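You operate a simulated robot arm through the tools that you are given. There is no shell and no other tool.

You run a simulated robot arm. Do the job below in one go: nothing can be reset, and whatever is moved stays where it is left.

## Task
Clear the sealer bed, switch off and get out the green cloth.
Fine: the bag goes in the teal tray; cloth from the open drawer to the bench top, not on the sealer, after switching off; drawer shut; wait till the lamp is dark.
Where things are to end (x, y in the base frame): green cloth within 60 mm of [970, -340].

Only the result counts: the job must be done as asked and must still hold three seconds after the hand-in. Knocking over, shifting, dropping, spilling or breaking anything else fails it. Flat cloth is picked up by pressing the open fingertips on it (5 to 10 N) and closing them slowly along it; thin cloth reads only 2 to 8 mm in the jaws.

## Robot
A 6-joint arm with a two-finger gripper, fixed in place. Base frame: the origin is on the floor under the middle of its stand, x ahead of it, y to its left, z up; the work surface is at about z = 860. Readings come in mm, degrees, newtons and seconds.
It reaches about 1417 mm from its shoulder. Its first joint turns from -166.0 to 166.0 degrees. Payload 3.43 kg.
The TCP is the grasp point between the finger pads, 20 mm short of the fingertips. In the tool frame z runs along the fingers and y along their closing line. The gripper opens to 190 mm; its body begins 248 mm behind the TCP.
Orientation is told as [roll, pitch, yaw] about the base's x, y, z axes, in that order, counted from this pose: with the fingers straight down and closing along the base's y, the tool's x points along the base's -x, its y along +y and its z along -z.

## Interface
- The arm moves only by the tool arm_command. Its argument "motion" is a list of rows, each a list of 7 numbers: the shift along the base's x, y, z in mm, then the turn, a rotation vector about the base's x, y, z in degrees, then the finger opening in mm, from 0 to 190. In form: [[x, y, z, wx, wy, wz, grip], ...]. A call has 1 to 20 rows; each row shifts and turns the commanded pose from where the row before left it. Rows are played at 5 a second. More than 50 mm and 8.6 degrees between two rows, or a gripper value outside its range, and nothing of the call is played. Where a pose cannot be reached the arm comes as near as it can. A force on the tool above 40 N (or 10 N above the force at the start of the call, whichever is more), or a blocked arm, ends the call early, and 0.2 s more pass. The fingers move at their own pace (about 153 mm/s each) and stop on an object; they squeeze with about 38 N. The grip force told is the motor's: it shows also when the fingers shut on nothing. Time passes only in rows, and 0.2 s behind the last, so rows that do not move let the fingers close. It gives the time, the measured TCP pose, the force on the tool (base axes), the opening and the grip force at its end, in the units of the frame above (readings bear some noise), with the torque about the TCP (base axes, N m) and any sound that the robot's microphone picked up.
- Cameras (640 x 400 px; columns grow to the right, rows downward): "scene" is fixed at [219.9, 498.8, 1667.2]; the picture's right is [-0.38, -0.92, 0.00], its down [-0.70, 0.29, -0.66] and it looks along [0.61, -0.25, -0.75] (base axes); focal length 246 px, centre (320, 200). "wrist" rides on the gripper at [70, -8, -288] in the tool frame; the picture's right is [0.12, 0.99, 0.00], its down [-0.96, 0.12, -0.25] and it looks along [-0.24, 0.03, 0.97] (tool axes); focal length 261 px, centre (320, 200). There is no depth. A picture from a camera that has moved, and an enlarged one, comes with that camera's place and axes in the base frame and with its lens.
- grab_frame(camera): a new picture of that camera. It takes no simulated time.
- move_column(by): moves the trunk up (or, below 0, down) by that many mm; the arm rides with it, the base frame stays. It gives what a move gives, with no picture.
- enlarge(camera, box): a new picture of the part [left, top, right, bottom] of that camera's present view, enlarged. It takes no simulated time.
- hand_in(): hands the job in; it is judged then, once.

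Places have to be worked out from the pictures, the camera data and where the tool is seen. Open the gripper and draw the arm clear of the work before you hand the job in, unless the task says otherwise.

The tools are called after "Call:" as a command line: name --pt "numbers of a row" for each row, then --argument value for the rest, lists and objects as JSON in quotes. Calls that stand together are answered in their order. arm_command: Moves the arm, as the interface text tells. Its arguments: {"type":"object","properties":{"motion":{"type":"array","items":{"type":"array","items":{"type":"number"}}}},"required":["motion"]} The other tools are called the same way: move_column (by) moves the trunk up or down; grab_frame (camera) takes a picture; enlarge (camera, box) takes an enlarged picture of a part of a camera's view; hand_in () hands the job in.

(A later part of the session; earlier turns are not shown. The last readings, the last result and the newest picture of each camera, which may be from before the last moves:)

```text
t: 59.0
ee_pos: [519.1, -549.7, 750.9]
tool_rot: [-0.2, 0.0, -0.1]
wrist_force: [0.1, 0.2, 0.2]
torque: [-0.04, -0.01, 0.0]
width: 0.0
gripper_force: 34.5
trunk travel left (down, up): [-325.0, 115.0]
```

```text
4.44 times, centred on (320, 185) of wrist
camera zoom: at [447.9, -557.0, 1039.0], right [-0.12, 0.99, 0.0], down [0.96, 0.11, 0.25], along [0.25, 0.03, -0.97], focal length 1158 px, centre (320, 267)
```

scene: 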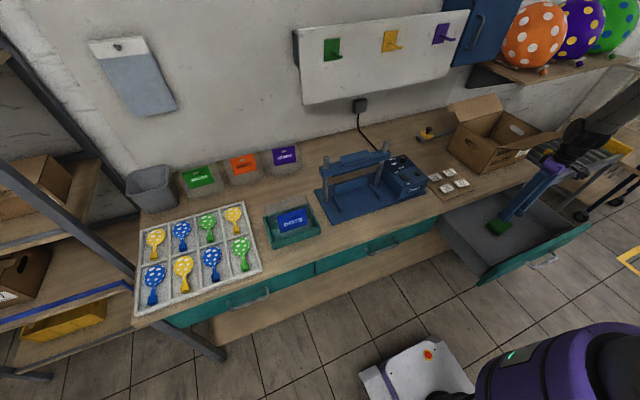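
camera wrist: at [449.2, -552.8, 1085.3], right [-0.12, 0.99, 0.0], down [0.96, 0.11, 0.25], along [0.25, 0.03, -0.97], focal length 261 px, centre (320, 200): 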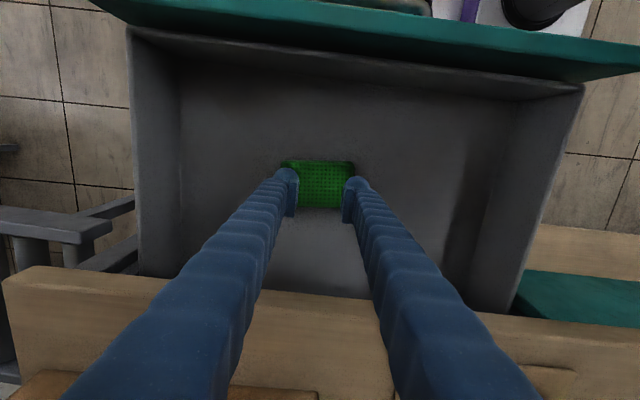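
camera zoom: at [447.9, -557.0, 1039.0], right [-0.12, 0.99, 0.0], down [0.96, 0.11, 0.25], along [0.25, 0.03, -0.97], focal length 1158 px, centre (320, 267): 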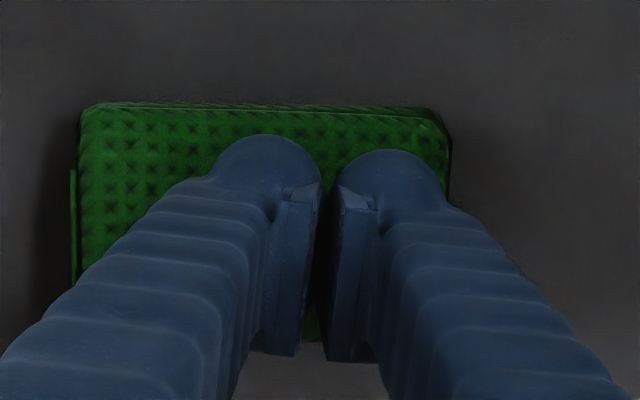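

The jaws slipped off to 0 mm: nothing was lifted, and the cloth has only slid about 18 mm to -y (centre now near (518, -565)). I re-open above it, recentre, and will repeat with a firmer press and slower closing.

Call:
arm_command --pt "0 0 3 0 0 0 10" --pt "0 0 0 0 0 0 30" --pt "0 -8 0 0 0 0 44" --pt "0 -8 0 0 0 0 44" --pt "0 0 -6 0 0 0 44" --pt "0 0 -5 0 0 0 44" --pt "0 0 0 0 0 0 44"

Call:
enlarge --camera "wrist" --box '[260, 140, 380, 230]'

Call:
enlarge --camera "scene" --box '[480, 200, 540, 245]'

```text
t: 60.6
ee_pos: [519.7, -564.6, 743.6]
tool_rot: [-0.2, 0.0, -0.1]
wrist_force: [0.4, 0.9, 0.0]
torque: [0.02, 0.01, 0.03]
width: 44.2
gripper_force: 0.1
trunk travel left (down, up): [-325.0, 115.0]
```

```text
4.44 times, centred on (320, 185) of wrist
camera zoom: at [448.3, -572.5, 1030.9], right [-0.12, 0.99, 0.0], down [0.96, 0.11, 0.25], along [0.25, 0.03, -0.97], focal length 1158 px, centre (320, 267)
```

zoom: 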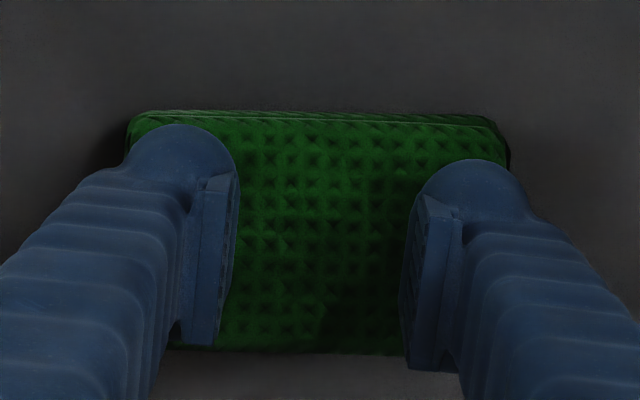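

```text
8.89 times, centred on (510, 222) of scene
camera zoom: at [219.9, 498.8, 1667.2], right [-0.38, -0.92, 0.0], down [-0.7, 0.29, -0.66], along [0.61, -0.25, -0.75], focal length 2190 px, centre (-1369, 0)
```

zoom: 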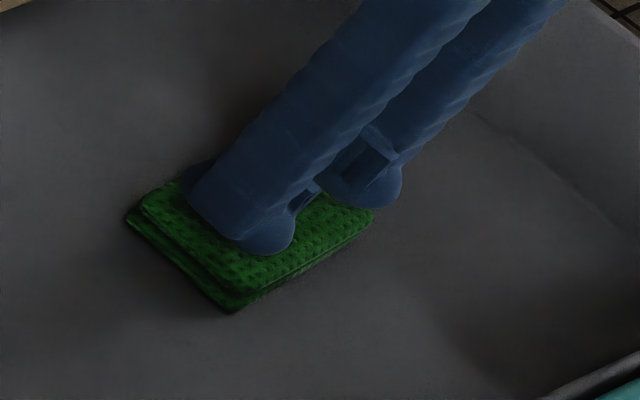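

Well centred on the cloth now. I lower to contact and bring the press up to about 8 N.

Call:
arm_command --pt "0 0 -2 0 0 0 40" --pt "0 0 -2 0 0 0 40" --pt "0 0 -1 0 0 0 40" --pt "0 0 0 0 0 0 40"

```text
t: 61.6
ee_pos: [518.9, -564.9, 739.6]
tool_rot: [-0.2, 0.0, -0.2]
wrist_force: [-0.1, 0.3, 0.2]
torque: [-0.01, 0.02, 0.03]
width: 40.1
gripper_force: 0.0
trunk travel left (down, up): [-325.0, 115.0]
```

No contact yet; a touch lower.

Call:
arm_command --pt "0 0 -1 0 0 0 40" --pt "0 0 -0.7 0 0 0 40" --pt "0 0 0 0 0 0 40"

```text
t: 62.4
ee_pos: [519.3, -565.0, 738.1]
tool_rot: [-0.2, 0.0, 0.0]
wrist_force: [-0.8, 1.6, 4.4]
torque: [0.11, 0.03, 0.0]
width: 40.3
gripper_force: 0.6
trunk travel left (down, up): [-325.0, 115.0]
```

4.4 N, mostly on the +y finger; I level the hand by 0.2° and press a little more.

Call:
arm_command --pt "0 0 -0.5 0.2 0 0 40" --pt "0 0 0 0 0 0 40"

```text
t: 63.0
ee_pos: [519.6, -564.8, 737.4]
tool_rot: [-0.1, -0.2, -0.1]
wrist_force: [0.1, 1.3, 14.8]
torque: [0.08, -0.01, 0.02]
width: 40.4
gripper_force: 0.4
trunk travel left (down, up): [-325.0, 115.0]
```

14.8 N; I back off 0.4 mm and then close at 1 mm per row while monitoring.

Call:
arm_command --pt "0 0 0.4 0 0 0 40" --pt "0 0 0 0 0 0 39" --pt "0 0 0 0 0 0 38" --pt "0 0 0 0 0 0 37" --pt "0 0 0 0 0 0 36"

```text
t: 64.2
ee_pos: [518.2, -564.8, 737.2]
tool_rot: [0.0, 0.0, -0.1]
wrist_force: [1.0, -3.5, 11.7]
torque: [-0.07, 0.0, -0.03]
width: 35.8
gripper_force: 0.5
trunk travel left (down, up): [-325.0, 115.0]
```

Call:
arm_command --pt "0 0 0.1 0 0 0 35" --pt "0 0 0 0 0 0 34" --pt "0 0 0 0 0 0 33" --pt "0 0 0 0 0 0 32" --pt "0 0 0 0 0 0 31" --pt "0 0 0 0 0 0 30" --pt "0 0 0 0 0 0 29" --pt "0 0 0 0 0 0 28"

Call:
enlarge --camera "wrist" --box '[260, 140, 380, 230]'

```text
t: 66.0
ee_pos: [518.5, -564.5, 737.1]
tool_rot: [0.1, 0.0, -0.1]
wrist_force: [-0.2, -0.9, 13.3]
torque: [-0.02, -0.02, -0.04]
width: 28.9
gripper_force: 1.3
trunk travel left (down, up): [-325.0, 115.0]
```

```text
4.44 times, centred on (320, 185) of wrist
camera zoom: at [447.4, -573.1, 1024.2], right [-0.12, 0.99, 0.0], down [0.96, 0.11, 0.25], along [0.25, 0.03, -0.97], focal length 1158 px, centre (320, 267)
```

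zoom: 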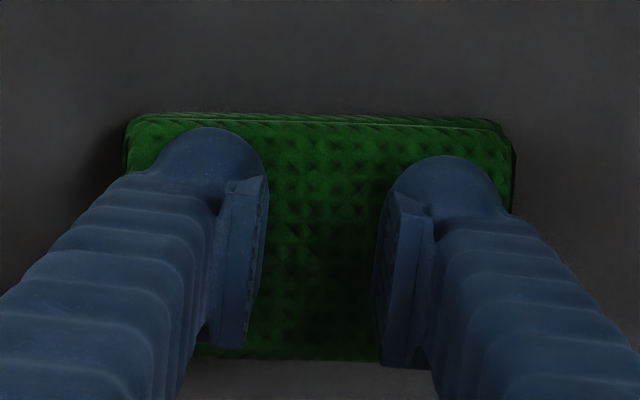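

The cloth stays centred this time and the grip meets some resistance (1.3 N). I ease the press slightly and keep closing at 1 mm per row.

Call:
arm_command --pt "0 0 0.2 0 0 0 27" --pt "0 0 0 0 0 0 26" --pt "0 0 0 0 0 0 25" --pt "0 0 0 0 0 0 24" --pt "0 0 0 0 0 0 23" --pt "0 0 0 0 0 0 22" --pt "0 0 0 0 0 0 21" --pt "0 0 0 0 0 0 20"

Call:
enlarge --camera "wrist" --box '[260, 140, 380, 230]'

```text
t: 67.8
ee_pos: [518.7, -565.4, 738.1]
tool_rot: [0.2, 0.1, 0.1]
wrist_force: [0.2, -0.2, 10.9]
torque: [0.0, -0.01, 0.0]
width: 18.4
gripper_force: 0.1
trunk travel left (down, up): [-325.0, 115.0]
```

```text
4.44 times, centred on (320, 185) of wrist
camera zoom: at [447.3, -573.1, 1024.3], right [-0.12, 0.99, 0.0], down [0.96, 0.11, 0.25], along [0.25, 0.03, -0.97], focal length 1158 px, centre (320, 267)
```

zoom: 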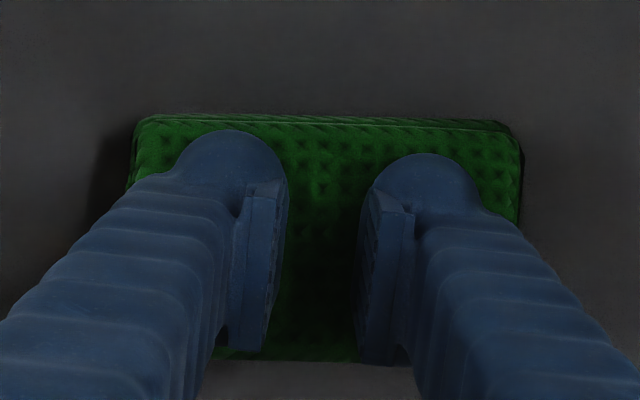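

Still even pressure (10.9 N). I keep closing at the same slow pace.

Call:
arm_command --pt "0 0 0 0 0 0 18" --pt "0 0 0 0 0 0 17" --pt "0 0 0 0 0 0 16" --pt "0 0 0 0 0 0 15" --pt "0 0 0 0 0 0 14" --pt "0 0 0 0 0 0 13" --pt "0 0 0 0 0 0 12" --pt "0 0 0 0 0 0 11" --pt "0 0 0 0 0 0 10"

Call:
enlarge --camera "wrist" --box '[260, 140, 380, 230]'

Call:
enlarge --camera "scene" --box '[480, 200, 540, 245]'

```text
t: 69.8
ee_pos: [518.4, -564.8, 737.0]
tool_rot: [0.1, 0.0, -0.1]
wrist_force: [0.0, 0.9, 8.4]
torque: [0.02, 0.02, -0.02]
width: 6.2
gripper_force: 0.1
trunk travel left (down, up): [-325.0, 115.0]
```

```text
4.44 times, centred on (320, 185) of wrist
camera zoom: at [447.4, -573.2, 1024.3], right [-0.12, 0.99, 0.0], down [0.96, 0.11, 0.25], along [0.25, 0.03, -0.97], focal length 1158 px, centre (320, 267)
```

zoom: 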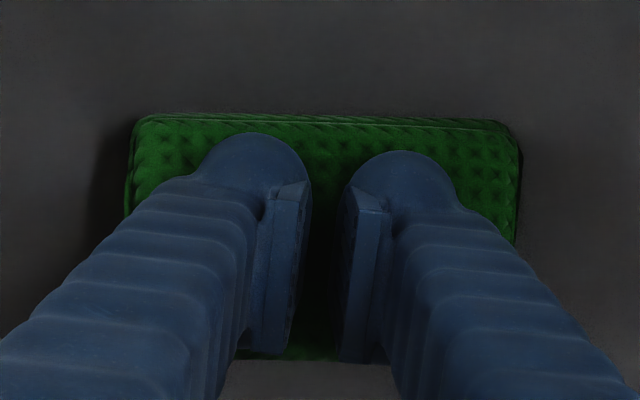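

```text
8.89 times, centred on (510, 222) of scene
camera zoom: at [219.9, 498.8, 1667.2], right [-0.38, -0.92, 0.0], down [-0.7, 0.29, -0.66], along [0.61, -0.25, -0.75], focal length 2190 px, centre (-1369, 0)
```

zoom: 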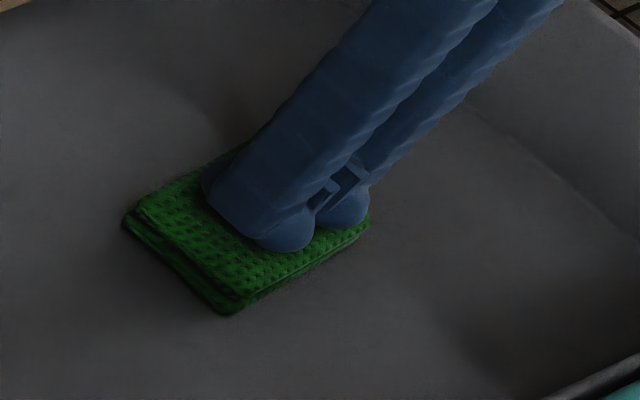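

At 6 mm now. I finish the closing, hold, then lift by only fractions of a millimetre to see whether the pinch holds.

Call:
arm_command --pt "0 0 0 0 0 0 8" --pt "0 0 0 0 0 0 6" --pt "0 0 0 0 0 0 4" --pt "0 0 0 0 0 0 2" --pt "0 0 0 0 0 0 0" --pt "0 0 0 0 0 0 0" --pt "0 0 0 0 0 0 0"

Call:
enlarge --camera "scene" --box '[480, 200, 540, 245]'

```text
t: 71.4
ee_pos: [518.2, -564.9, 737.0]
tool_rot: [0.1, 0.0, -0.2]
wrist_force: [-0.1, -0.3, 6.2]
torque: [0.03, 0.0, -0.03]
width: 5.8
gripper_force: 34.4
trunk travel left (down, up): [-325.0, 115.0]
```

```text
8.89 times, centred on (510, 222) of scene
camera zoom: at [219.9, 498.8, 1667.2], right [-0.38, -0.92, 0.0], down [-0.7, 0.29, -0.66], along [0.61, -0.25, -0.75], focal length 2190 px, centre (-1369, 0)
```

zoom: 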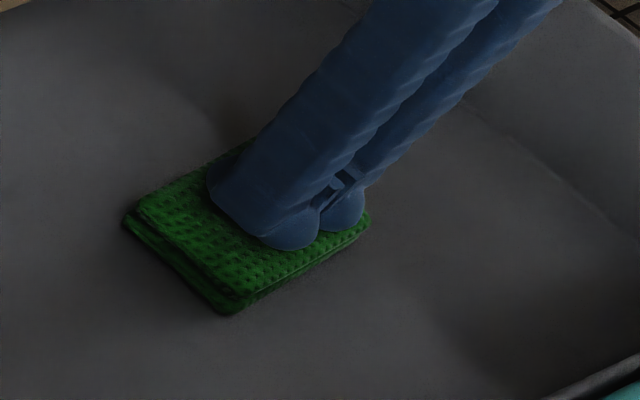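

Again 5.8 mm at 34 N. I lift extremely slowly now, 0.5 mm per row, and check the opening.

Call:
arm_command --pt "0 0 0.5 0 0 0 0" --pt "0 0 0.5 0 0 0 0" --pt "0 0 0.5 0 0 0 0" --pt "0 0 0.5 0 0 0 0"

```text
t: 72.4
ee_pos: [519.8, -565.2, 739.5]
tool_rot: [0.0, 0.0, -0.1]
wrist_force: [-0.1, -0.6, -0.2]
torque: [0.0, -0.01, -0.02]
width: 0.0
gripper_force: 34.5
trunk travel left (down, up): [-325.0, 115.0]
```

The jaws read 0 again, so pinching the top does not work – the folded cloth behaves as a stiff ~14 mm block, yawed about +6.5°. I will instead straddle its long axis: raise, open to 135 mm and turn the hand to match.

Call:
arm_command --pt "0 0 8 0 0 0 0" --pt "0 0 15 0 0 0 10" --pt "0 0 0 0 0 3.2 60" --pt "0 0 0 0 0 3.3 110" --pt "0 0 0 0 0 0 135" --pt "0 0 0 0 0 0 135"

Call:
enlarge --camera "wrist" --box '[230, 130, 410, 260]'

Call:
enlarge --camera "scene" --box '[470, 200, 550, 250]'

```text
t: 73.8
ee_pos: [519.7, -564.3, 762.5]
tool_rot: [-0.1, 0.0, 6.4]
wrist_force: [1.1, -0.3, -0.5]
torque: [-0.03, 0.0, 0.05]
width: 135.4
gripper_force: 0.1
trunk travel left (down, up): [-325.0, 115.0]
```

```text
3.08 times, centred on (320, 195) of wrist
camera zoom: at [450.3, -580.3, 1049.3], right [-0.23, 0.97, 0.0], down [0.94, 0.22, 0.25], along [0.24, 0.06, -0.97], focal length 802 px, centre (320, 215)
```

zoom: 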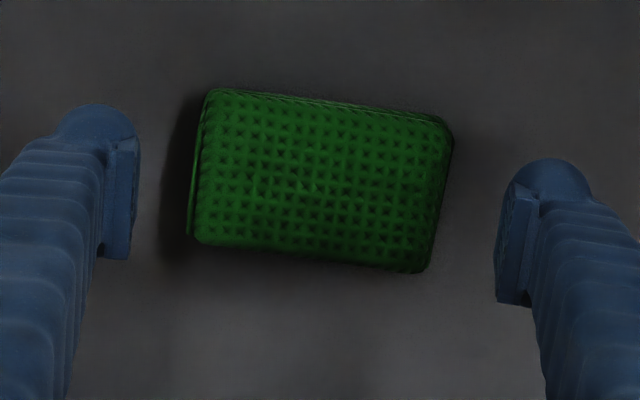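

```text
8.00 times, centred on (510, 225) of scene
camera zoom: at [219.9, 498.8, 1667.2], right [-0.38, -0.92, 0.0], down [-0.7, 0.29, -0.66], along [0.61, -0.25, -0.75], focal length 1971 px, centre (-1200, 0)
```

zoom: 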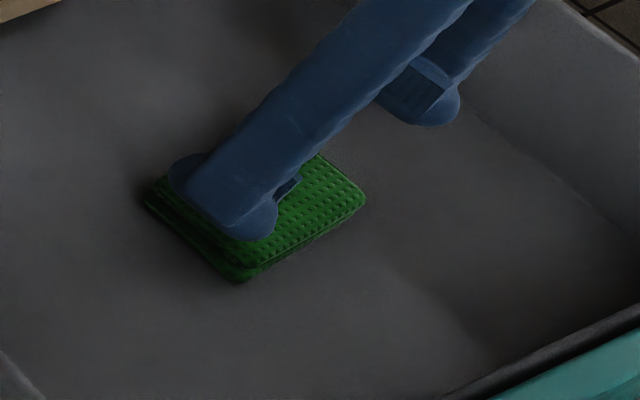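

Aligned with the cloth now; its centre is about 2 mm off toward -x and -y. I correct and lower beside the cloth toward the drawer floor.

Call:
arm_command --pt "-2 -2.5 -10 0 0 0 135" --pt "0 0 -10 0 0 0 135" --pt "0 0 -8 0 0 0 135" --pt "0 0 -4 0 0 0 135" --pt "0 0 0 0 0 0 135"

```text
t: 75.0
ee_pos: [516.5, -567.7, 729.0]
tool_rot: [0.0, 0.1, 6.4]
wrist_force: [1.7, 0.6, 0.2]
torque: [-0.02, -0.01, -0.03]
width: 135.0
gripper_force: 0.0
trunk travel left (down, up): [-325.0, 115.0]
```

Tips are at about z 709 with no contact. I feel for the drawer floor in 1 mm steps.

Call:
arm_command --pt "0 0 -1.5 0 0 0 135" --pt "0 0 -1.5 0 0 0 135" --pt "0 0 0 0 0 0 135"

Call:
enlarge --camera "scene" --box '[470, 200, 550, 250]'

```text
t: 75.8
ee_pos: [517.3, -566.8, 726.8]
tool_rot: [0.0, 0.0, 6.5]
wrist_force: [0.8, -0.1, 0.7]
torque: [0.02, -0.01, -0.03]
width: 135.0
gripper_force: 0.1
trunk travel left (down, up): [-325.0, 115.0]
```

```text
8.00 times, centred on (510, 225) of scene
camera zoom: at [219.9, 498.8, 1667.2], right [-0.38, -0.92, 0.0], down [-0.7, 0.29, -0.66], along [0.61, -0.25, -0.75], focal length 1971 px, centre (-1200, 0)
```

zoom: 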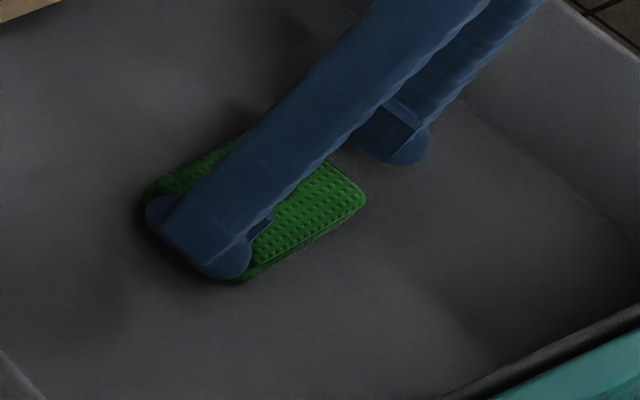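

Not at the floor yet (tip ~707); continuing.

Call:
arm_command --pt "0 0 -1.5 0 0 0 135" --pt "0 0 -1.5 0 0 0 135" --pt "0 0 0 0 0 0 135"

```text
t: 76.6
ee_pos: [515.6, -567.3, 723.7]
tool_rot: [0.0, 0.0, 6.4]
wrist_force: [-0.2, -0.2, -0.8]
torque: [-0.01, 0.0, 0.01]
width: 135.0
gripper_force: 0.1
trunk travel left (down, up): [-325.0, 115.0]
```

Call:
arm_command --pt "0 0 -1.5 0 0 0 135" --pt "0 0 -1.5 0 0 0 135" --pt "0 0 0 0 0 0 135"

```text
t: 77.4
ee_pos: [517.7, -566.7, 722.0]
tool_rot: [0.0, 0.1, 6.4]
wrist_force: [0.6, 0.3, 0.5]
torque: [0.03, 0.02, -0.03]
width: 134.8
gripper_force: 0.1
trunk travel left (down, up): [-325.0, 115.0]
```

Tip ~702, still free; two more small steps.

Call:
arm_command --pt "0 0 -1.5 0 0 0 135" --pt "0 0 -1.5 0 0 0 135" --pt "0 0 0 0 0 0 135"

Call:
enlarge --camera "scene" --box '[470, 200, 550, 250]'

```text
t: 78.2
ee_pos: [517.3, -566.3, 718.6]
tool_rot: [0.0, 0.0, 6.4]
wrist_force: [0.3, -1.2, -0.8]
torque: [-0.03, 0.03, 0.02]
width: 135.1
gripper_force: 0.1
trunk travel left (down, up): [-325.0, 115.0]
```

```text
8.00 times, centred on (510, 225) of scene
camera zoom: at [219.9, 498.8, 1667.2], right [-0.38, -0.92, 0.0], down [-0.7, 0.29, -0.66], along [0.61, -0.25, -0.75], focal length 1971 px, centre (-1200, 0)
```

zoom: 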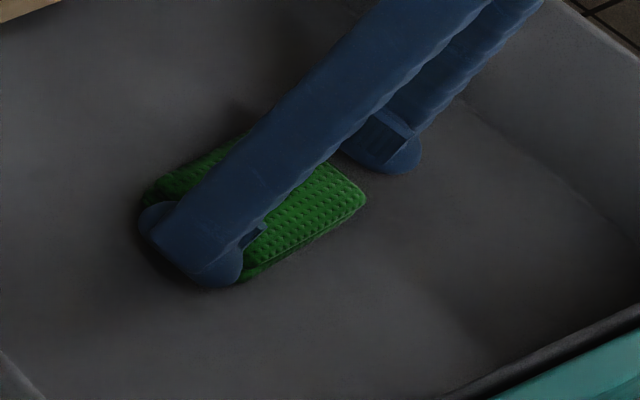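

Tip ~699 and still free, so the cloth is at least 18 mm thick – better for a side grasp. I continue to the floor.

Call:
arm_command --pt "0 0 -1.5 0 0 0 135" --pt "0 0 -1.5 0 0 0 135" --pt "0 0 0 0 0 0 135"

```text
t: 79.0
ee_pos: [517.9, -566.1, 714.3]
tool_rot: [0.1, 0.0, 6.3]
wrist_force: [-0.3, 0.3, -0.3]
torque: [0.0, 0.02, -0.02]
width: 135.5
gripper_force: 0.1
trunk travel left (down, up): [-325.0, 115.0]
```

Tip ~694 and still no floor contact; the pads now overlap the cloth's sides well. I close slowly here.

Call:
arm_command --pt "0 0 0 0 0 0 129" --pt "0 0 0 0 0 0 123" --pt "0 0 0 0 0 0 118" --pt "0 0 0 0 0 0 114" --pt "0 0 0 0 0 0 111" --pt "0 0 0 0 0 0 108"

Call:
enlarge --camera "wrist" --box '[230, 130, 410, 260]'

Call:
enlarge --camera "scene" --box '[470, 200, 550, 250]'

```text
t: 80.4
ee_pos: [517.9, -567.0, 715.0]
tool_rot: [-0.1, 0.0, 6.3]
wrist_force: [-0.6, -0.5, -0.1]
torque: [-0.02, 0.02, 0.0]
width: 108.7
gripper_force: 37.9
trunk travel left (down, up): [-325.0, 115.0]
```

```text
3.08 times, centred on (320, 195) of wrist
camera zoom: at [447.5, -584.2, 1001.9], right [-0.23, 0.97, 0.0], down [0.94, 0.22, 0.25], along [0.24, 0.06, -0.97], focal length 802 px, centre (320, 215)
```

zoom: 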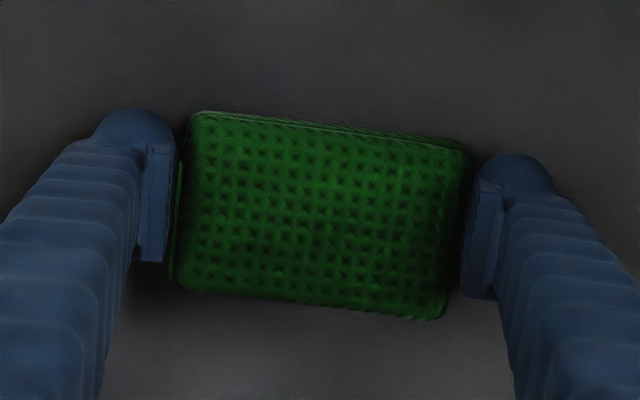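

```text
8.00 times, centred on (510, 225) of scene
camera zoom: at [219.9, 498.8, 1667.2], right [-0.38, -0.92, 0.0], down [-0.7, 0.29, -0.66], along [0.61, -0.25, -0.75], focal length 1971 px, centre (-1200, 0)
```

zoom: 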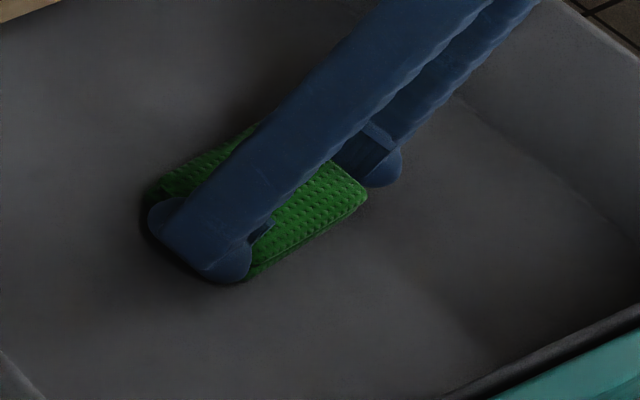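

The jaws stopped at 108.7 mm with 38 N – firmly on the cloth's two ends. I lift slowly and check.

Call:
arm_command --pt "0 0 0 0 0 0 100" --pt "0 0 2 0 0 0 100" --pt "0 0 4 0 0 0 100" --pt "0 0 6 0 0 0 100" --pt "0 0 8 0 0 0 100" --pt "0 0 0 0 0 0 100"

Call:
enlarge --camera "wrist" --box '[230, 130, 410, 260]'

Call:
enlarge --camera "scene" --box '[470, 200, 550, 250]'

```text
t: 81.8
ee_pos: [516.8, -566.7, 736.1]
tool_rot: [0.0, 0.0, 6.4]
wrist_force: [-0.8, -0.3, -0.2]
torque: [0.0, 0.0, -0.03]
width: 108.5
gripper_force: 38.1
trunk travel left (down, up): [-325.0, 115.0]
```

```text
3.08 times, centred on (320, 195) of wrist
camera zoom: at [447.8, -582.8, 1022.5], right [-0.23, 0.97, 0.0], down [0.94, 0.22, 0.25], along [0.24, 0.06, -0.97], focal length 802 px, centre (320, 215)
```

zoom: 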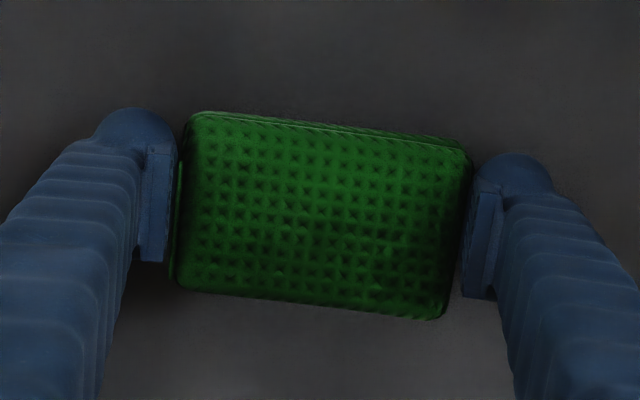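

```text
8.00 times, centred on (510, 225) of scene
camera zoom: at [219.9, 498.8, 1667.2], right [-0.38, -0.92, 0.0], down [-0.7, 0.29, -0.66], along [0.61, -0.25, -0.75], focal length 1971 px, centre (-1200, 0)
```

zoom: 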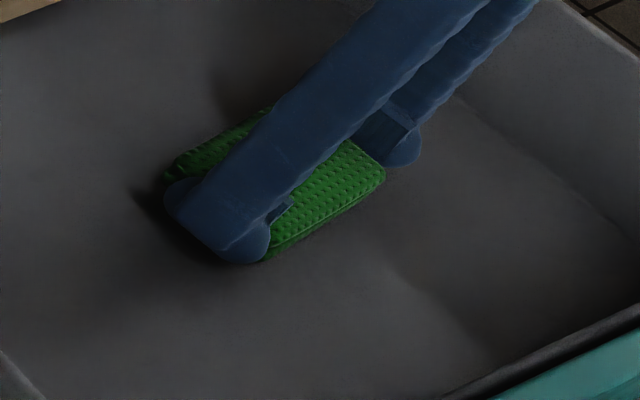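

The cloth is held and off the drawer floor. I raise it straight up clear of the drawer and bench, to z ≈ 1200.

Call:
arm_command --pt "0 0 15 0 0 0 100" --pt "0 0 30 0 0 0 100" --pt "0 0 40 0 0 0 100" --pt "0 0 42 0 0 0 100" --pt "0 0 42 0 0 0 100" --pt "0 0 42 0 0 0 100" --pt "0 0 42 0 0 0 100" --pt "0 0 42 0 0 0 100" --pt "0 0 42 0 0 0 100" --pt "0 0 42 0 0 0 100" --pt "0 0 42 0 0 0 100" --pt "0 0 30 0 0 0 100" --pt "0 0 10 0 0 0 100" --pt "0 0 0 0 0 0 100"

Call:
grab_frame --camera "wrist"

Call:
grab_frame --camera "scene"

```text
t: 84.8
ee_pos: [516.7, -566.7, 1197.8]
tool_rot: [0.0, -0.1, 6.5]
wrist_force: [0.6, 0.8, -0.2]
torque: [-0.02, 0.02, 0.0]
width: 108.4
gripper_force: 38.3
trunk travel left (down, up): [-325.0, 115.0]
```

```text
taken
camera wrist: at [447.1, -583.2, 1484.1], right [-0.23, 0.97, 0.0], down [0.94, 0.22, 0.25], along [0.24, 0.06, -0.97], focal length 261 px, centre (320, 200)
```

wrist: 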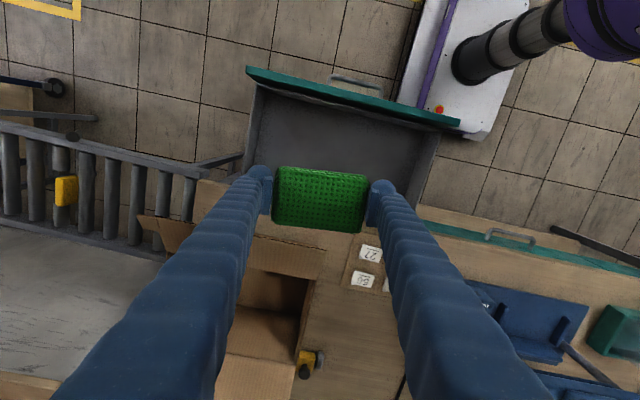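

```text
taken
```

scene: 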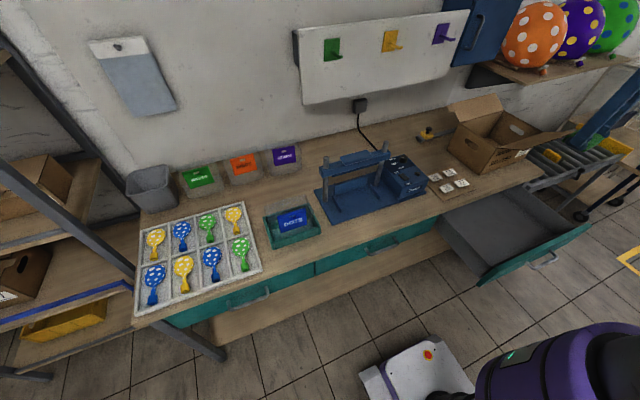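

The cloth hangs securely. I carry it first toward +y, clear of the carton, then forward over the bench to about (970, -340) at z ≈ 1200.

Call:
arm_command --pt "0 25 0 0 0 0 100" --pt "0 40 0 0 0 0 100" --pt "0 45 0 0 0 0 100" --pt "5 45 0 0 0 0 100" --pt "20 40 0 0 0 0 100" --pt "35 27 0 0 0 0 100" --pt "40 5 0 0 0 0 100" --pt "40 0 0 0 0 0 100" --pt "40 0 0 0 0 0 100" --pt "40 0 0 0 0 0 100" --pt "40 0 0 0 0 0 100" --pt "40 0 0 0 0 0 100" --pt "40 0 0 0 0 0 100" --pt "40 0 0 0 0 0 100" --pt "35 0 0 0 0 0 100" --pt "25 0 0 0 0 0 100" --pt "13 0 0 0 0 0 100" --pt "0 0 0 0 0 0 100"

Call:
grab_frame --camera "wrist"

Call:
grab_frame --camera "scene"

```text
t: 88.6
ee_pos: [942.8, -330.7, 1190.7]
tool_rot: [0.0, -0.1, 6.3]
wrist_force: [0.8, 0.0, 0.2]
torque: [-0.01, -0.03, 0.0]
width: 108.3
gripper_force: 38.6
out of reach, approached as far as the arm can: row 16, 17
trunk travel left (down, up): [-325.0, 115.0]
```

```text
taken
camera wrist: at [872.9, -347.4, 1477.0], right [-0.23, 0.97, 0.0], down [0.94, 0.22, 0.25], along [0.24, 0.06, -0.97], focal length 261 px, centre (320, 200)
```

wrist: 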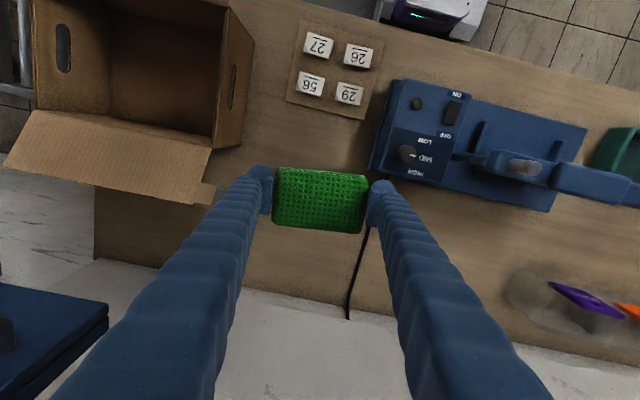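

```text
taken
```

scene: 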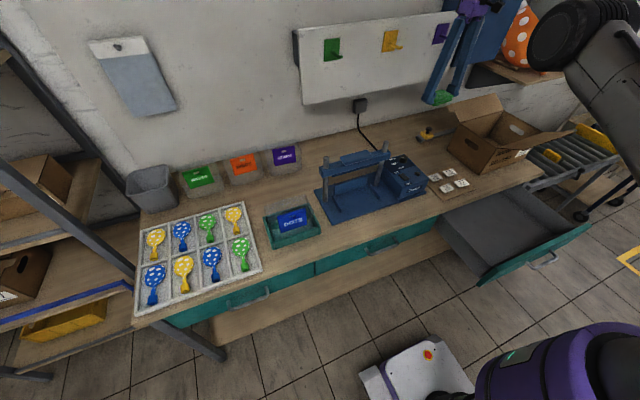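

At this height x ≈ 943 is the limit of reach, but the spot below is clear: carton at y < -480, sealer at y > -230. I descend, which should let the arm reach further, and check the pose.

Call:
arm_command --pt "0 0 -25 0 0 0 100" --pt "0 0 -35 0 0 0 100" --pt "0 0 -35 0 0 0 100" --pt "0 0 -35 0 0 0 100" --pt "0 0 0 0 0 0 100" --pt "0 0 0 0 0 0 100"

Call:
grab_frame --camera "wrist"

Call:
enlarge --camera "scene" --box '[350, 0, 640, 200]'

```text
t: 90.0
ee_pos: [941.9, -329.9, 1059.0]
tool_rot: [0.2, 0.0, 6.4]
wrist_force: [-0.6, 0.0, -0.5]
torque: [-0.01, -0.03, -0.06]
width: 108.4
gripper_force: 38.0
trunk travel left (down, up): [-325.0, 115.0]
```

```text
taken
camera wrist: at [872.1, -346.3, 1345.6], right [-0.23, 0.97, 0.0], down [0.94, 0.22, 0.25], along [0.24, 0.06, -0.97], focal length 261 px, centre (320, 200)
```

wrist: 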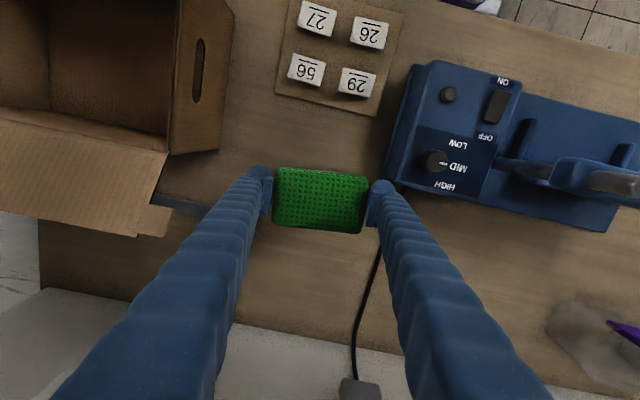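

```text
2.00 times, centred on (495, 100) of scene
camera zoom: at [219.9, 498.8, 1667.2], right [-0.38, -0.92, 0.0], down [-0.7, 0.29, -0.66], along [0.61, -0.25, -0.75], focal length 493 px, centre (-30, 400)
```

zoom: 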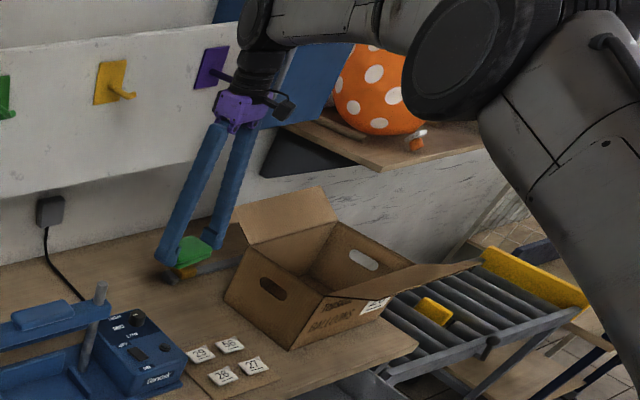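

Clear below. I try to shift the remaining +22 mm in x and -9 mm in y at this lower height.

Call:
arm_command --pt "8 -3 0 0 0 0 100" --pt "8 -3 -5 0 0 0 100" --pt "6 -3 -5 0 0 0 100" --pt "0 0 0 0 0 0 100" --pt "0 0 0 0 0 0 100"

```text
t: 91.2
ee_pos: [965.2, -339.1, 1049.7]
tool_rot: [0.0, 0.0, 6.5]
wrist_force: [0.3, -0.1, -1.2]
torque: [0.0, 0.04, -0.02]
width: 108.5
gripper_force: 38.3
trunk travel left (down, up): [-325.0, 115.0]
```

Now at (965, -339), nearly on target. I lower toward the bench, stopping about 20 mm above.

Call:
arm_command --pt "0 0 -30 0 0 0 100" --pt "0 0 -35 0 0 0 100" --pt "0 0 -35 0 0 0 100" --pt "0 0 -25 0 0 0 100" --pt "0 0 -15 0 0 0 100" --pt "0 0 0 0 0 0 100" --pt "0 0 0 0 0 0 100"

Call:
grab_frame --camera "wrist"

Call:
enlarge --camera "scene" --box '[370, 90, 530, 210]'

```text
t: 92.8
ee_pos: [966.3, -344.2, 909.2]
tool_rot: [0.0, 0.0, 6.4]
wrist_force: [-0.1, -0.4, -0.5]
torque: [0.0, -0.01, -0.01]
width: 108.3
gripper_force: 38.4
trunk travel left (down, up): [-325.0, 115.0]
```

```text
taken
camera wrist: at [896.6, -360.1, 1195.1], right [-0.23, 0.97, 0.0], down [0.94, 0.22, 0.25], along [0.24, 0.06, -0.97], focal length 261 px, centre (320, 200)
```

wrist: 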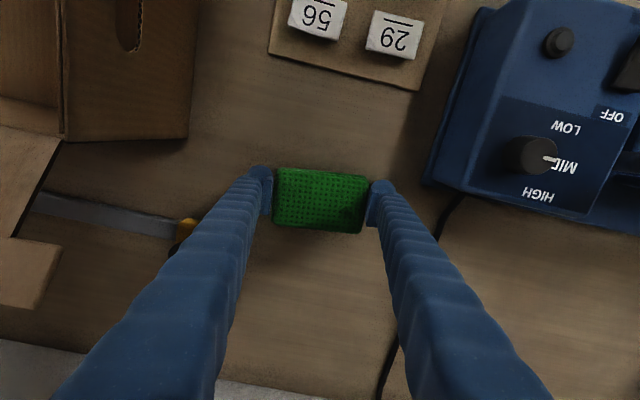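

```text
3.33 times, centred on (450, 150) of scene
camera zoom: at [219.9, 498.8, 1667.2], right [-0.38, -0.92, 0.0], down [-0.7, 0.29, -0.66], along [0.61, -0.25, -0.75], focal length 821 px, centre (-113, 367)
```

zoom: 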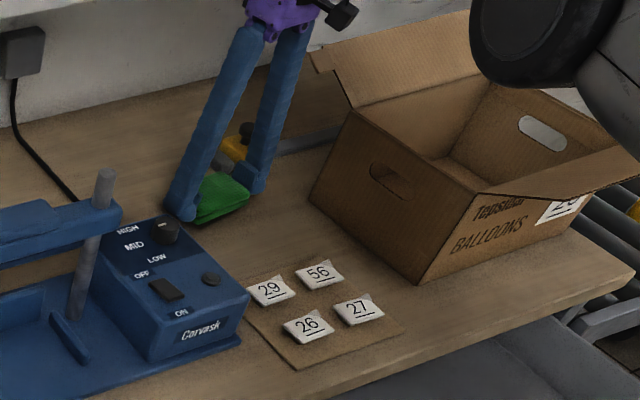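

Position (966, -344) is clear on all sides and the cloth is about 20 mm above the bench. I lower gently until it touches.

Call:
arm_command --pt "0 2 -8 0 0 0 100" --pt "0 0 -6 0 0 0 100" --pt "0 0 -3 0 0 0 100" --pt "0 0 0 0 0 0 100"

```text
t: 93.8
ee_pos: [964.5, -337.9, 891.9]
tool_rot: [0.0, 0.0, 6.5]
wrist_force: [0.7, -0.6, -0.5]
torque: [0.0, 0.03, -0.02]
width: 108.3
gripper_force: 38.2
trunk travel left (down, up): [-325.0, 115.0]
```

Call:
arm_command --pt "0 0 -1.5 0 0 0 100" --pt "0 0 -1.5 0 0 0 100" --pt "0 0 -1.5 0 0 0 100" --pt "0 0 0 0 0 0 100"

```text
t: 94.8
ee_pos: [965.3, -338.4, 886.5]
tool_rot: [-0.1, -0.1, 6.3]
wrist_force: [0.2, -0.2, 0.5]
torque: [-0.02, -0.03, -0.01]
width: 108.6
gripper_force: 38.1
trunk travel left (down, up): [-325.0, 115.0]
```

No touch yet at 886.5; I continue in 1 mm steps.

Call:
arm_command --pt "0 0 -1 0 0 0 100" --pt "0 0 -1 0 0 0 100" --pt "0 0 0 0 0 0 100"

Call:
enlarge --camera "scene" --box '[395, 120, 455, 165]'

```text
t: 95.6
ee_pos: [966.8, -337.1, 884.6]
tool_rot: [0.0, 0.0, 6.5]
wrist_force: [-1.4, 0.4, 3.1]
torque: [-0.11, -0.07, -0.03]
width: 108.1
gripper_force: 37.8
trunk travel left (down, up): [-325.0, 115.0]
```

```text
8.89 times, centred on (425, 142) of scene
camera zoom: at [219.9, 498.8, 1667.2], right [-0.38, -0.92, 0.0], down [-0.7, 0.29, -0.66], along [0.61, -0.25, -0.75], focal length 2190 px, centre (-613, 711)
```

zoom: 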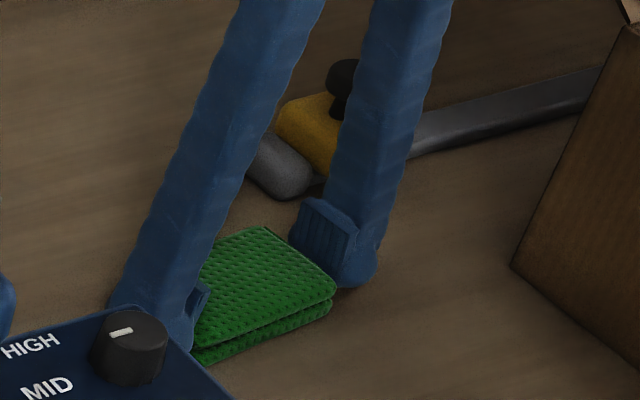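

The cloth touched the bench (3 N at z 884.6). I settle it a hair more and open the fingers slowly.

Call:
arm_command --pt "0 0 -0.4 0 0 0 100" --pt "0 0 0 0 0 0 107" --pt "0 0 0 0 0 0 110" --pt "0 0 0 0 0 0 114" --pt "0 0 0 0 0 0 120" --pt "0 0 0 0 0 0 128" --pt "0 0 0 0 0 0 132" --pt "0 0 0 0 0 0 132"

Call:
enlarge --camera "wrist" --box '[220, 120, 420, 260]'

Call:
enlarge --camera "scene" --box '[395, 120, 455, 165]'

```text
t: 97.4
ee_pos: [963.9, -337.0, 883.8]
tool_rot: [0.0, 0.1, 6.3]
wrist_force: [0.0, 0.2, 0.3]
torque: [-0.01, 0.01, 0.02]
width: 132.1
gripper_force: 0.0
trunk travel left (down, up): [-325.0, 115.0]
```

```text
2.86 times, centred on (320, 190) of wrist
camera zoom: at [894.8, -353.3, 1170.9], right [-0.23, 0.97, 0.0], down [0.94, 0.22, 0.25], along [0.24, 0.06, -0.97], focal length 745 px, centre (320, 229)
```

zoom: 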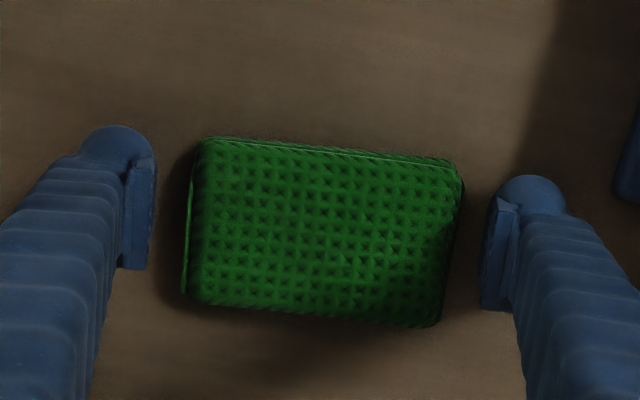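

```text
8.89 times, centred on (425, 142) of scene
camera zoom: at [219.9, 498.8, 1667.2], right [-0.38, -0.92, 0.0], down [-0.7, 0.29, -0.66], along [0.61, -0.25, -0.75], focal length 2190 px, centre (-613, 711)
```

zoom: 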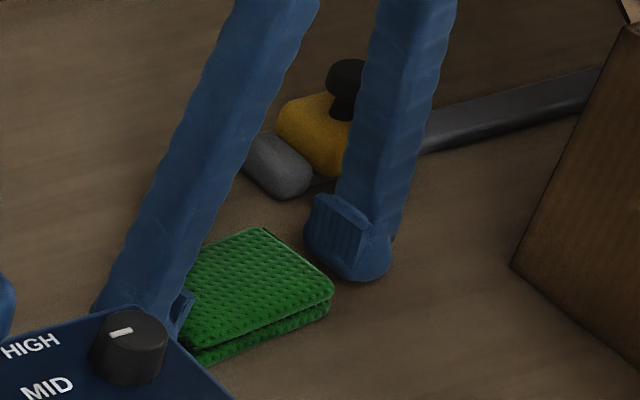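

The cloth rests flat on the bench at about (964, -340). I raise the open fingers straight up, checking it stays.

Call:
arm_command --pt "0 0 10 0 0 0 132" --pt "0 0 20 0 0 0 132" --pt "0 0 35 0 0 0 132" --pt "0 0 40 0 0 0 132" --pt "0 0 40 0 0 0 132" --pt "0 0 20 0 0 0 132" --pt "0 0 0 0 0 0 132"

Call:
grab_frame --camera "wrist"

Call:
enlarge --camera "scene" --box '[370, 90, 530, 210]'

```text
t: 99.0
ee_pos: [963.2, -337.5, 1049.0]
tool_rot: [0.2, 0.0, 6.5]
wrist_force: [-0.4, -0.1, -1.1]
torque: [-0.02, 0.0, -0.03]
width: 132.2
gripper_force: 0.1
trunk travel left (down, up): [-325.0, 115.0]
```

```text
taken
camera wrist: at [893.5, -354.2, 1336.8], right [-0.23, 0.97, 0.0], down [0.94, 0.22, 0.25], along [0.24, 0.06, -0.97], focal length 261 px, centre (320, 200)
```

wrist: 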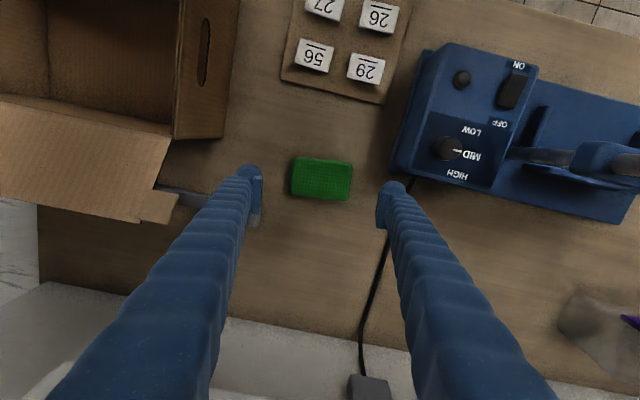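

```text
3.33 times, centred on (450, 150) of scene
camera zoom: at [219.9, 498.8, 1667.2], right [-0.38, -0.92, 0.0], down [-0.7, 0.29, -0.66], along [0.61, -0.25, -0.75], focal length 821 px, centre (-113, 367)
```

zoom: 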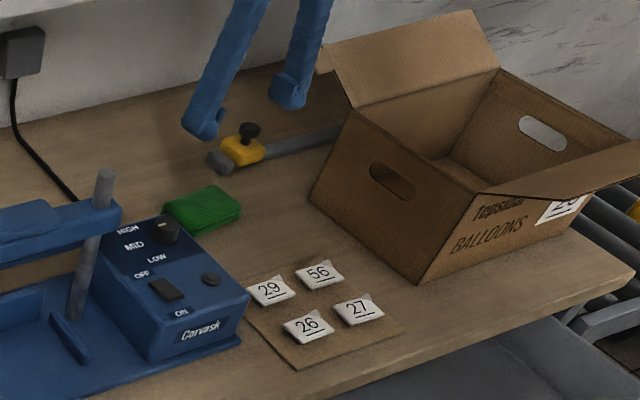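

The cloth stays at about (966, -335), and nothing else moved. Now the drawer: its handle bar is near (304, -520, 750). I retreat over the bench toward the robot with the fingers closing, then go to a point in front of the handle.

Call:
arm_command --pt "-30 0 5 0 0 -0.6 100" --pt "-40 0 8 0 0 -0.7 60" --pt "-40 0 8 0 0 -0.7 20" --pt "-40 0 8 0 0 -0.7 0" --pt "-40 0 8 0 0 -0.7 0" --pt "-40 0 8 0 0 -0.7 0" --pt "-40 0 5 0 0 -0.7 0" --pt "-40 0 0 0 0 -0.7 0" --pt "-40 -5 0 0 0 -0.7 0" --pt "-40 -20 0 0 0 -0.3 0" --pt "-40 -25 0 0 0 0 0" --pt "-40 -25 0 0 0 0 0" --pt "-40 -25 0 0 0 0 0" --pt "0 0 0 0 0 0 0" --pt "0 0 0 0 0 0 0"

Call:
grab_frame --camera "wrist"

Call:
grab_frame --camera "scene"

```text
t: 102.2
ee_pos: [452.5, -437.6, 1104.6]
tool_rot: [0.0, -0.1, -0.2]
wrist_force: [0.6, -0.2, 0.4]
torque: [-0.06, 0.01, 0.02]
width: 0.0
gripper_force: 34.2
trunk travel left (down, up): [-325.0, 115.0]
```

```text
taken
camera wrist: at [381.1, -444.8, 1391.7], right [-0.12, 0.99, 0.0], down [0.96, 0.11, 0.25], along [0.25, 0.03, -0.97], focal length 261 px, centre (320, 200)
```

wrist: 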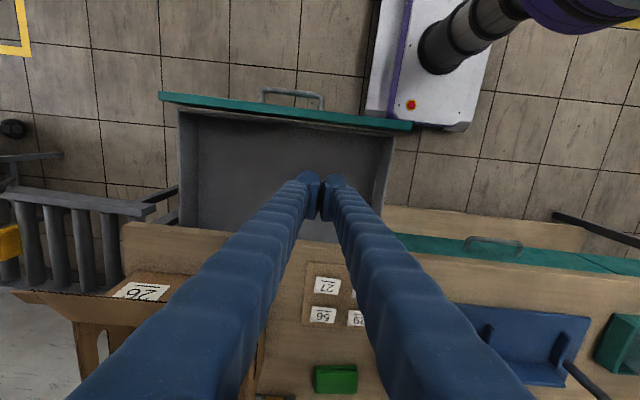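

```text
taken
```

scene: 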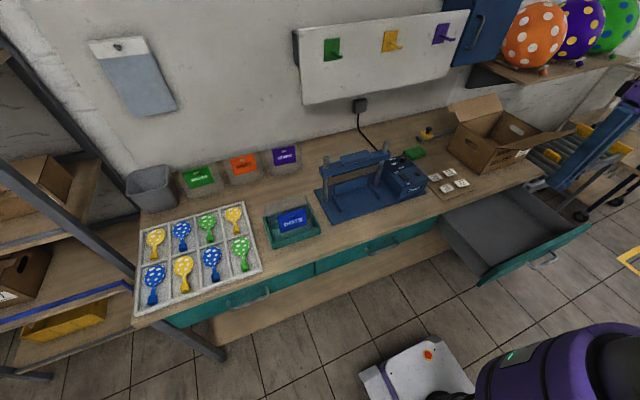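

The lamp is still dark and the cloth is in place. I zoom on the drawer front and handle, and on a closed drawer for comparison of its final position.

Call:
enlarge --camera "wrist" --box '[150, 70, 430, 245]'

Call:
enlarge --camera "scene" --box '[300, 200, 600, 320]'

Call:
enlarge --camera "wrist" --box '[400, 190, 600, 290]'

```text
2.29 times, centred on (290, 158) of wrist
camera zoom: at [381.1, -444.8, 1391.7], right [-0.12, 0.99, 0.0], down [0.96, 0.11, 0.25], along [0.25, 0.03, -0.97], focal length 596 px, centre (389, 297)
```

zoom: 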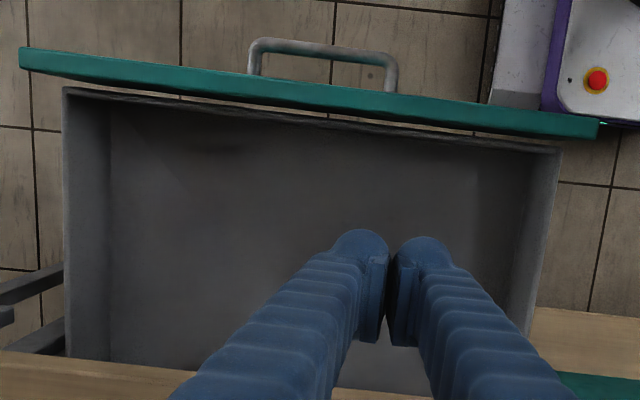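

```text
2.13 times, centred on (450, 260) of scene
camera zoom: at [219.9, 498.8, 1667.2], right [-0.38, -0.92, 0.0], down [-0.7, 0.29, -0.66], along [0.61, -0.25, -0.75], focal length 526 px, centre (43, 72)
```

zoom: 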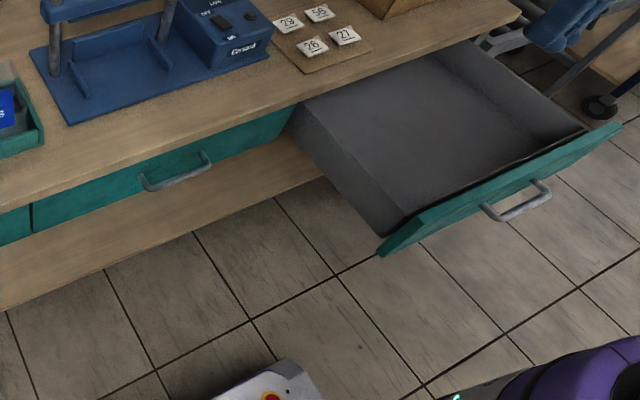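

```text
3.20 times, centred on (500, 240) of wrist
camera zoom: at [381.1, -444.8, 1391.7], right [-0.12, 0.99, 0.0], down [0.96, 0.11, 0.25], along [0.25, 0.03, -0.97], focal length 834 px, centre (-256, 72)
```

zoom: 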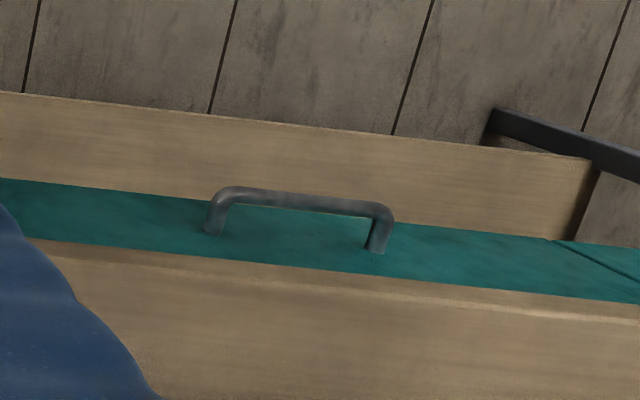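

The closed neighbour's front sits flush under the bench edge, so the drawer has roughly 270 mm to go. I move to a spot in front of the handle (x ≈ 225, y ≈ -519) still at height.

Call:
arm_command --pt "-38 -14 0 0 0 0 0" --pt "-38 -14 0 0 0 0 0" --pt "-38 -14 0 0 0 0 0" --pt "-38 -14 0 0 0 0 0" --pt "-38 -14 0 0 0 0 0" --pt "-37 -12 0 0 0 0 0" --pt "0 0 0 0 0 0 0" --pt "0 0 0 0 0 0 0"

Call:
grab_frame --camera "wrist"

```text
t: 104.0
ee_pos: [227.6, -519.0, 1102.1]
tool_rot: [0.0, -0.1, 0.0]
wrist_force: [-0.2, 0.1, 0.0]
torque: [-0.02, -0.01, -0.02]
width: 0.0
gripper_force: 34.4
trunk travel left (down, up): [-325.0, 115.0]
```

```text
taken
camera wrist: at [156.5, -527.6, 1388.6], right [-0.12, 0.99, 0.0], down [0.96, 0.11, 0.25], along [0.25, 0.03, -0.97], focal length 261 px, centre (320, 200)
```

wrist: 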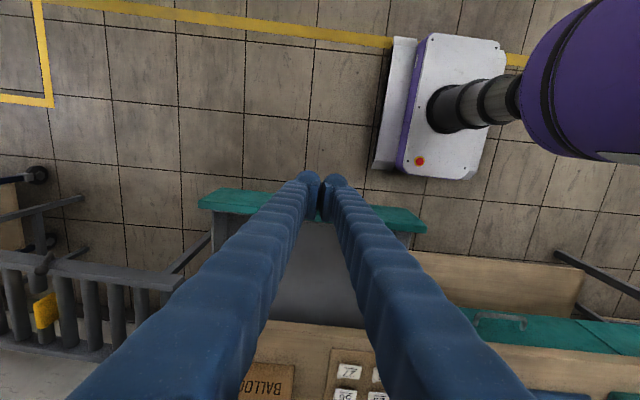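

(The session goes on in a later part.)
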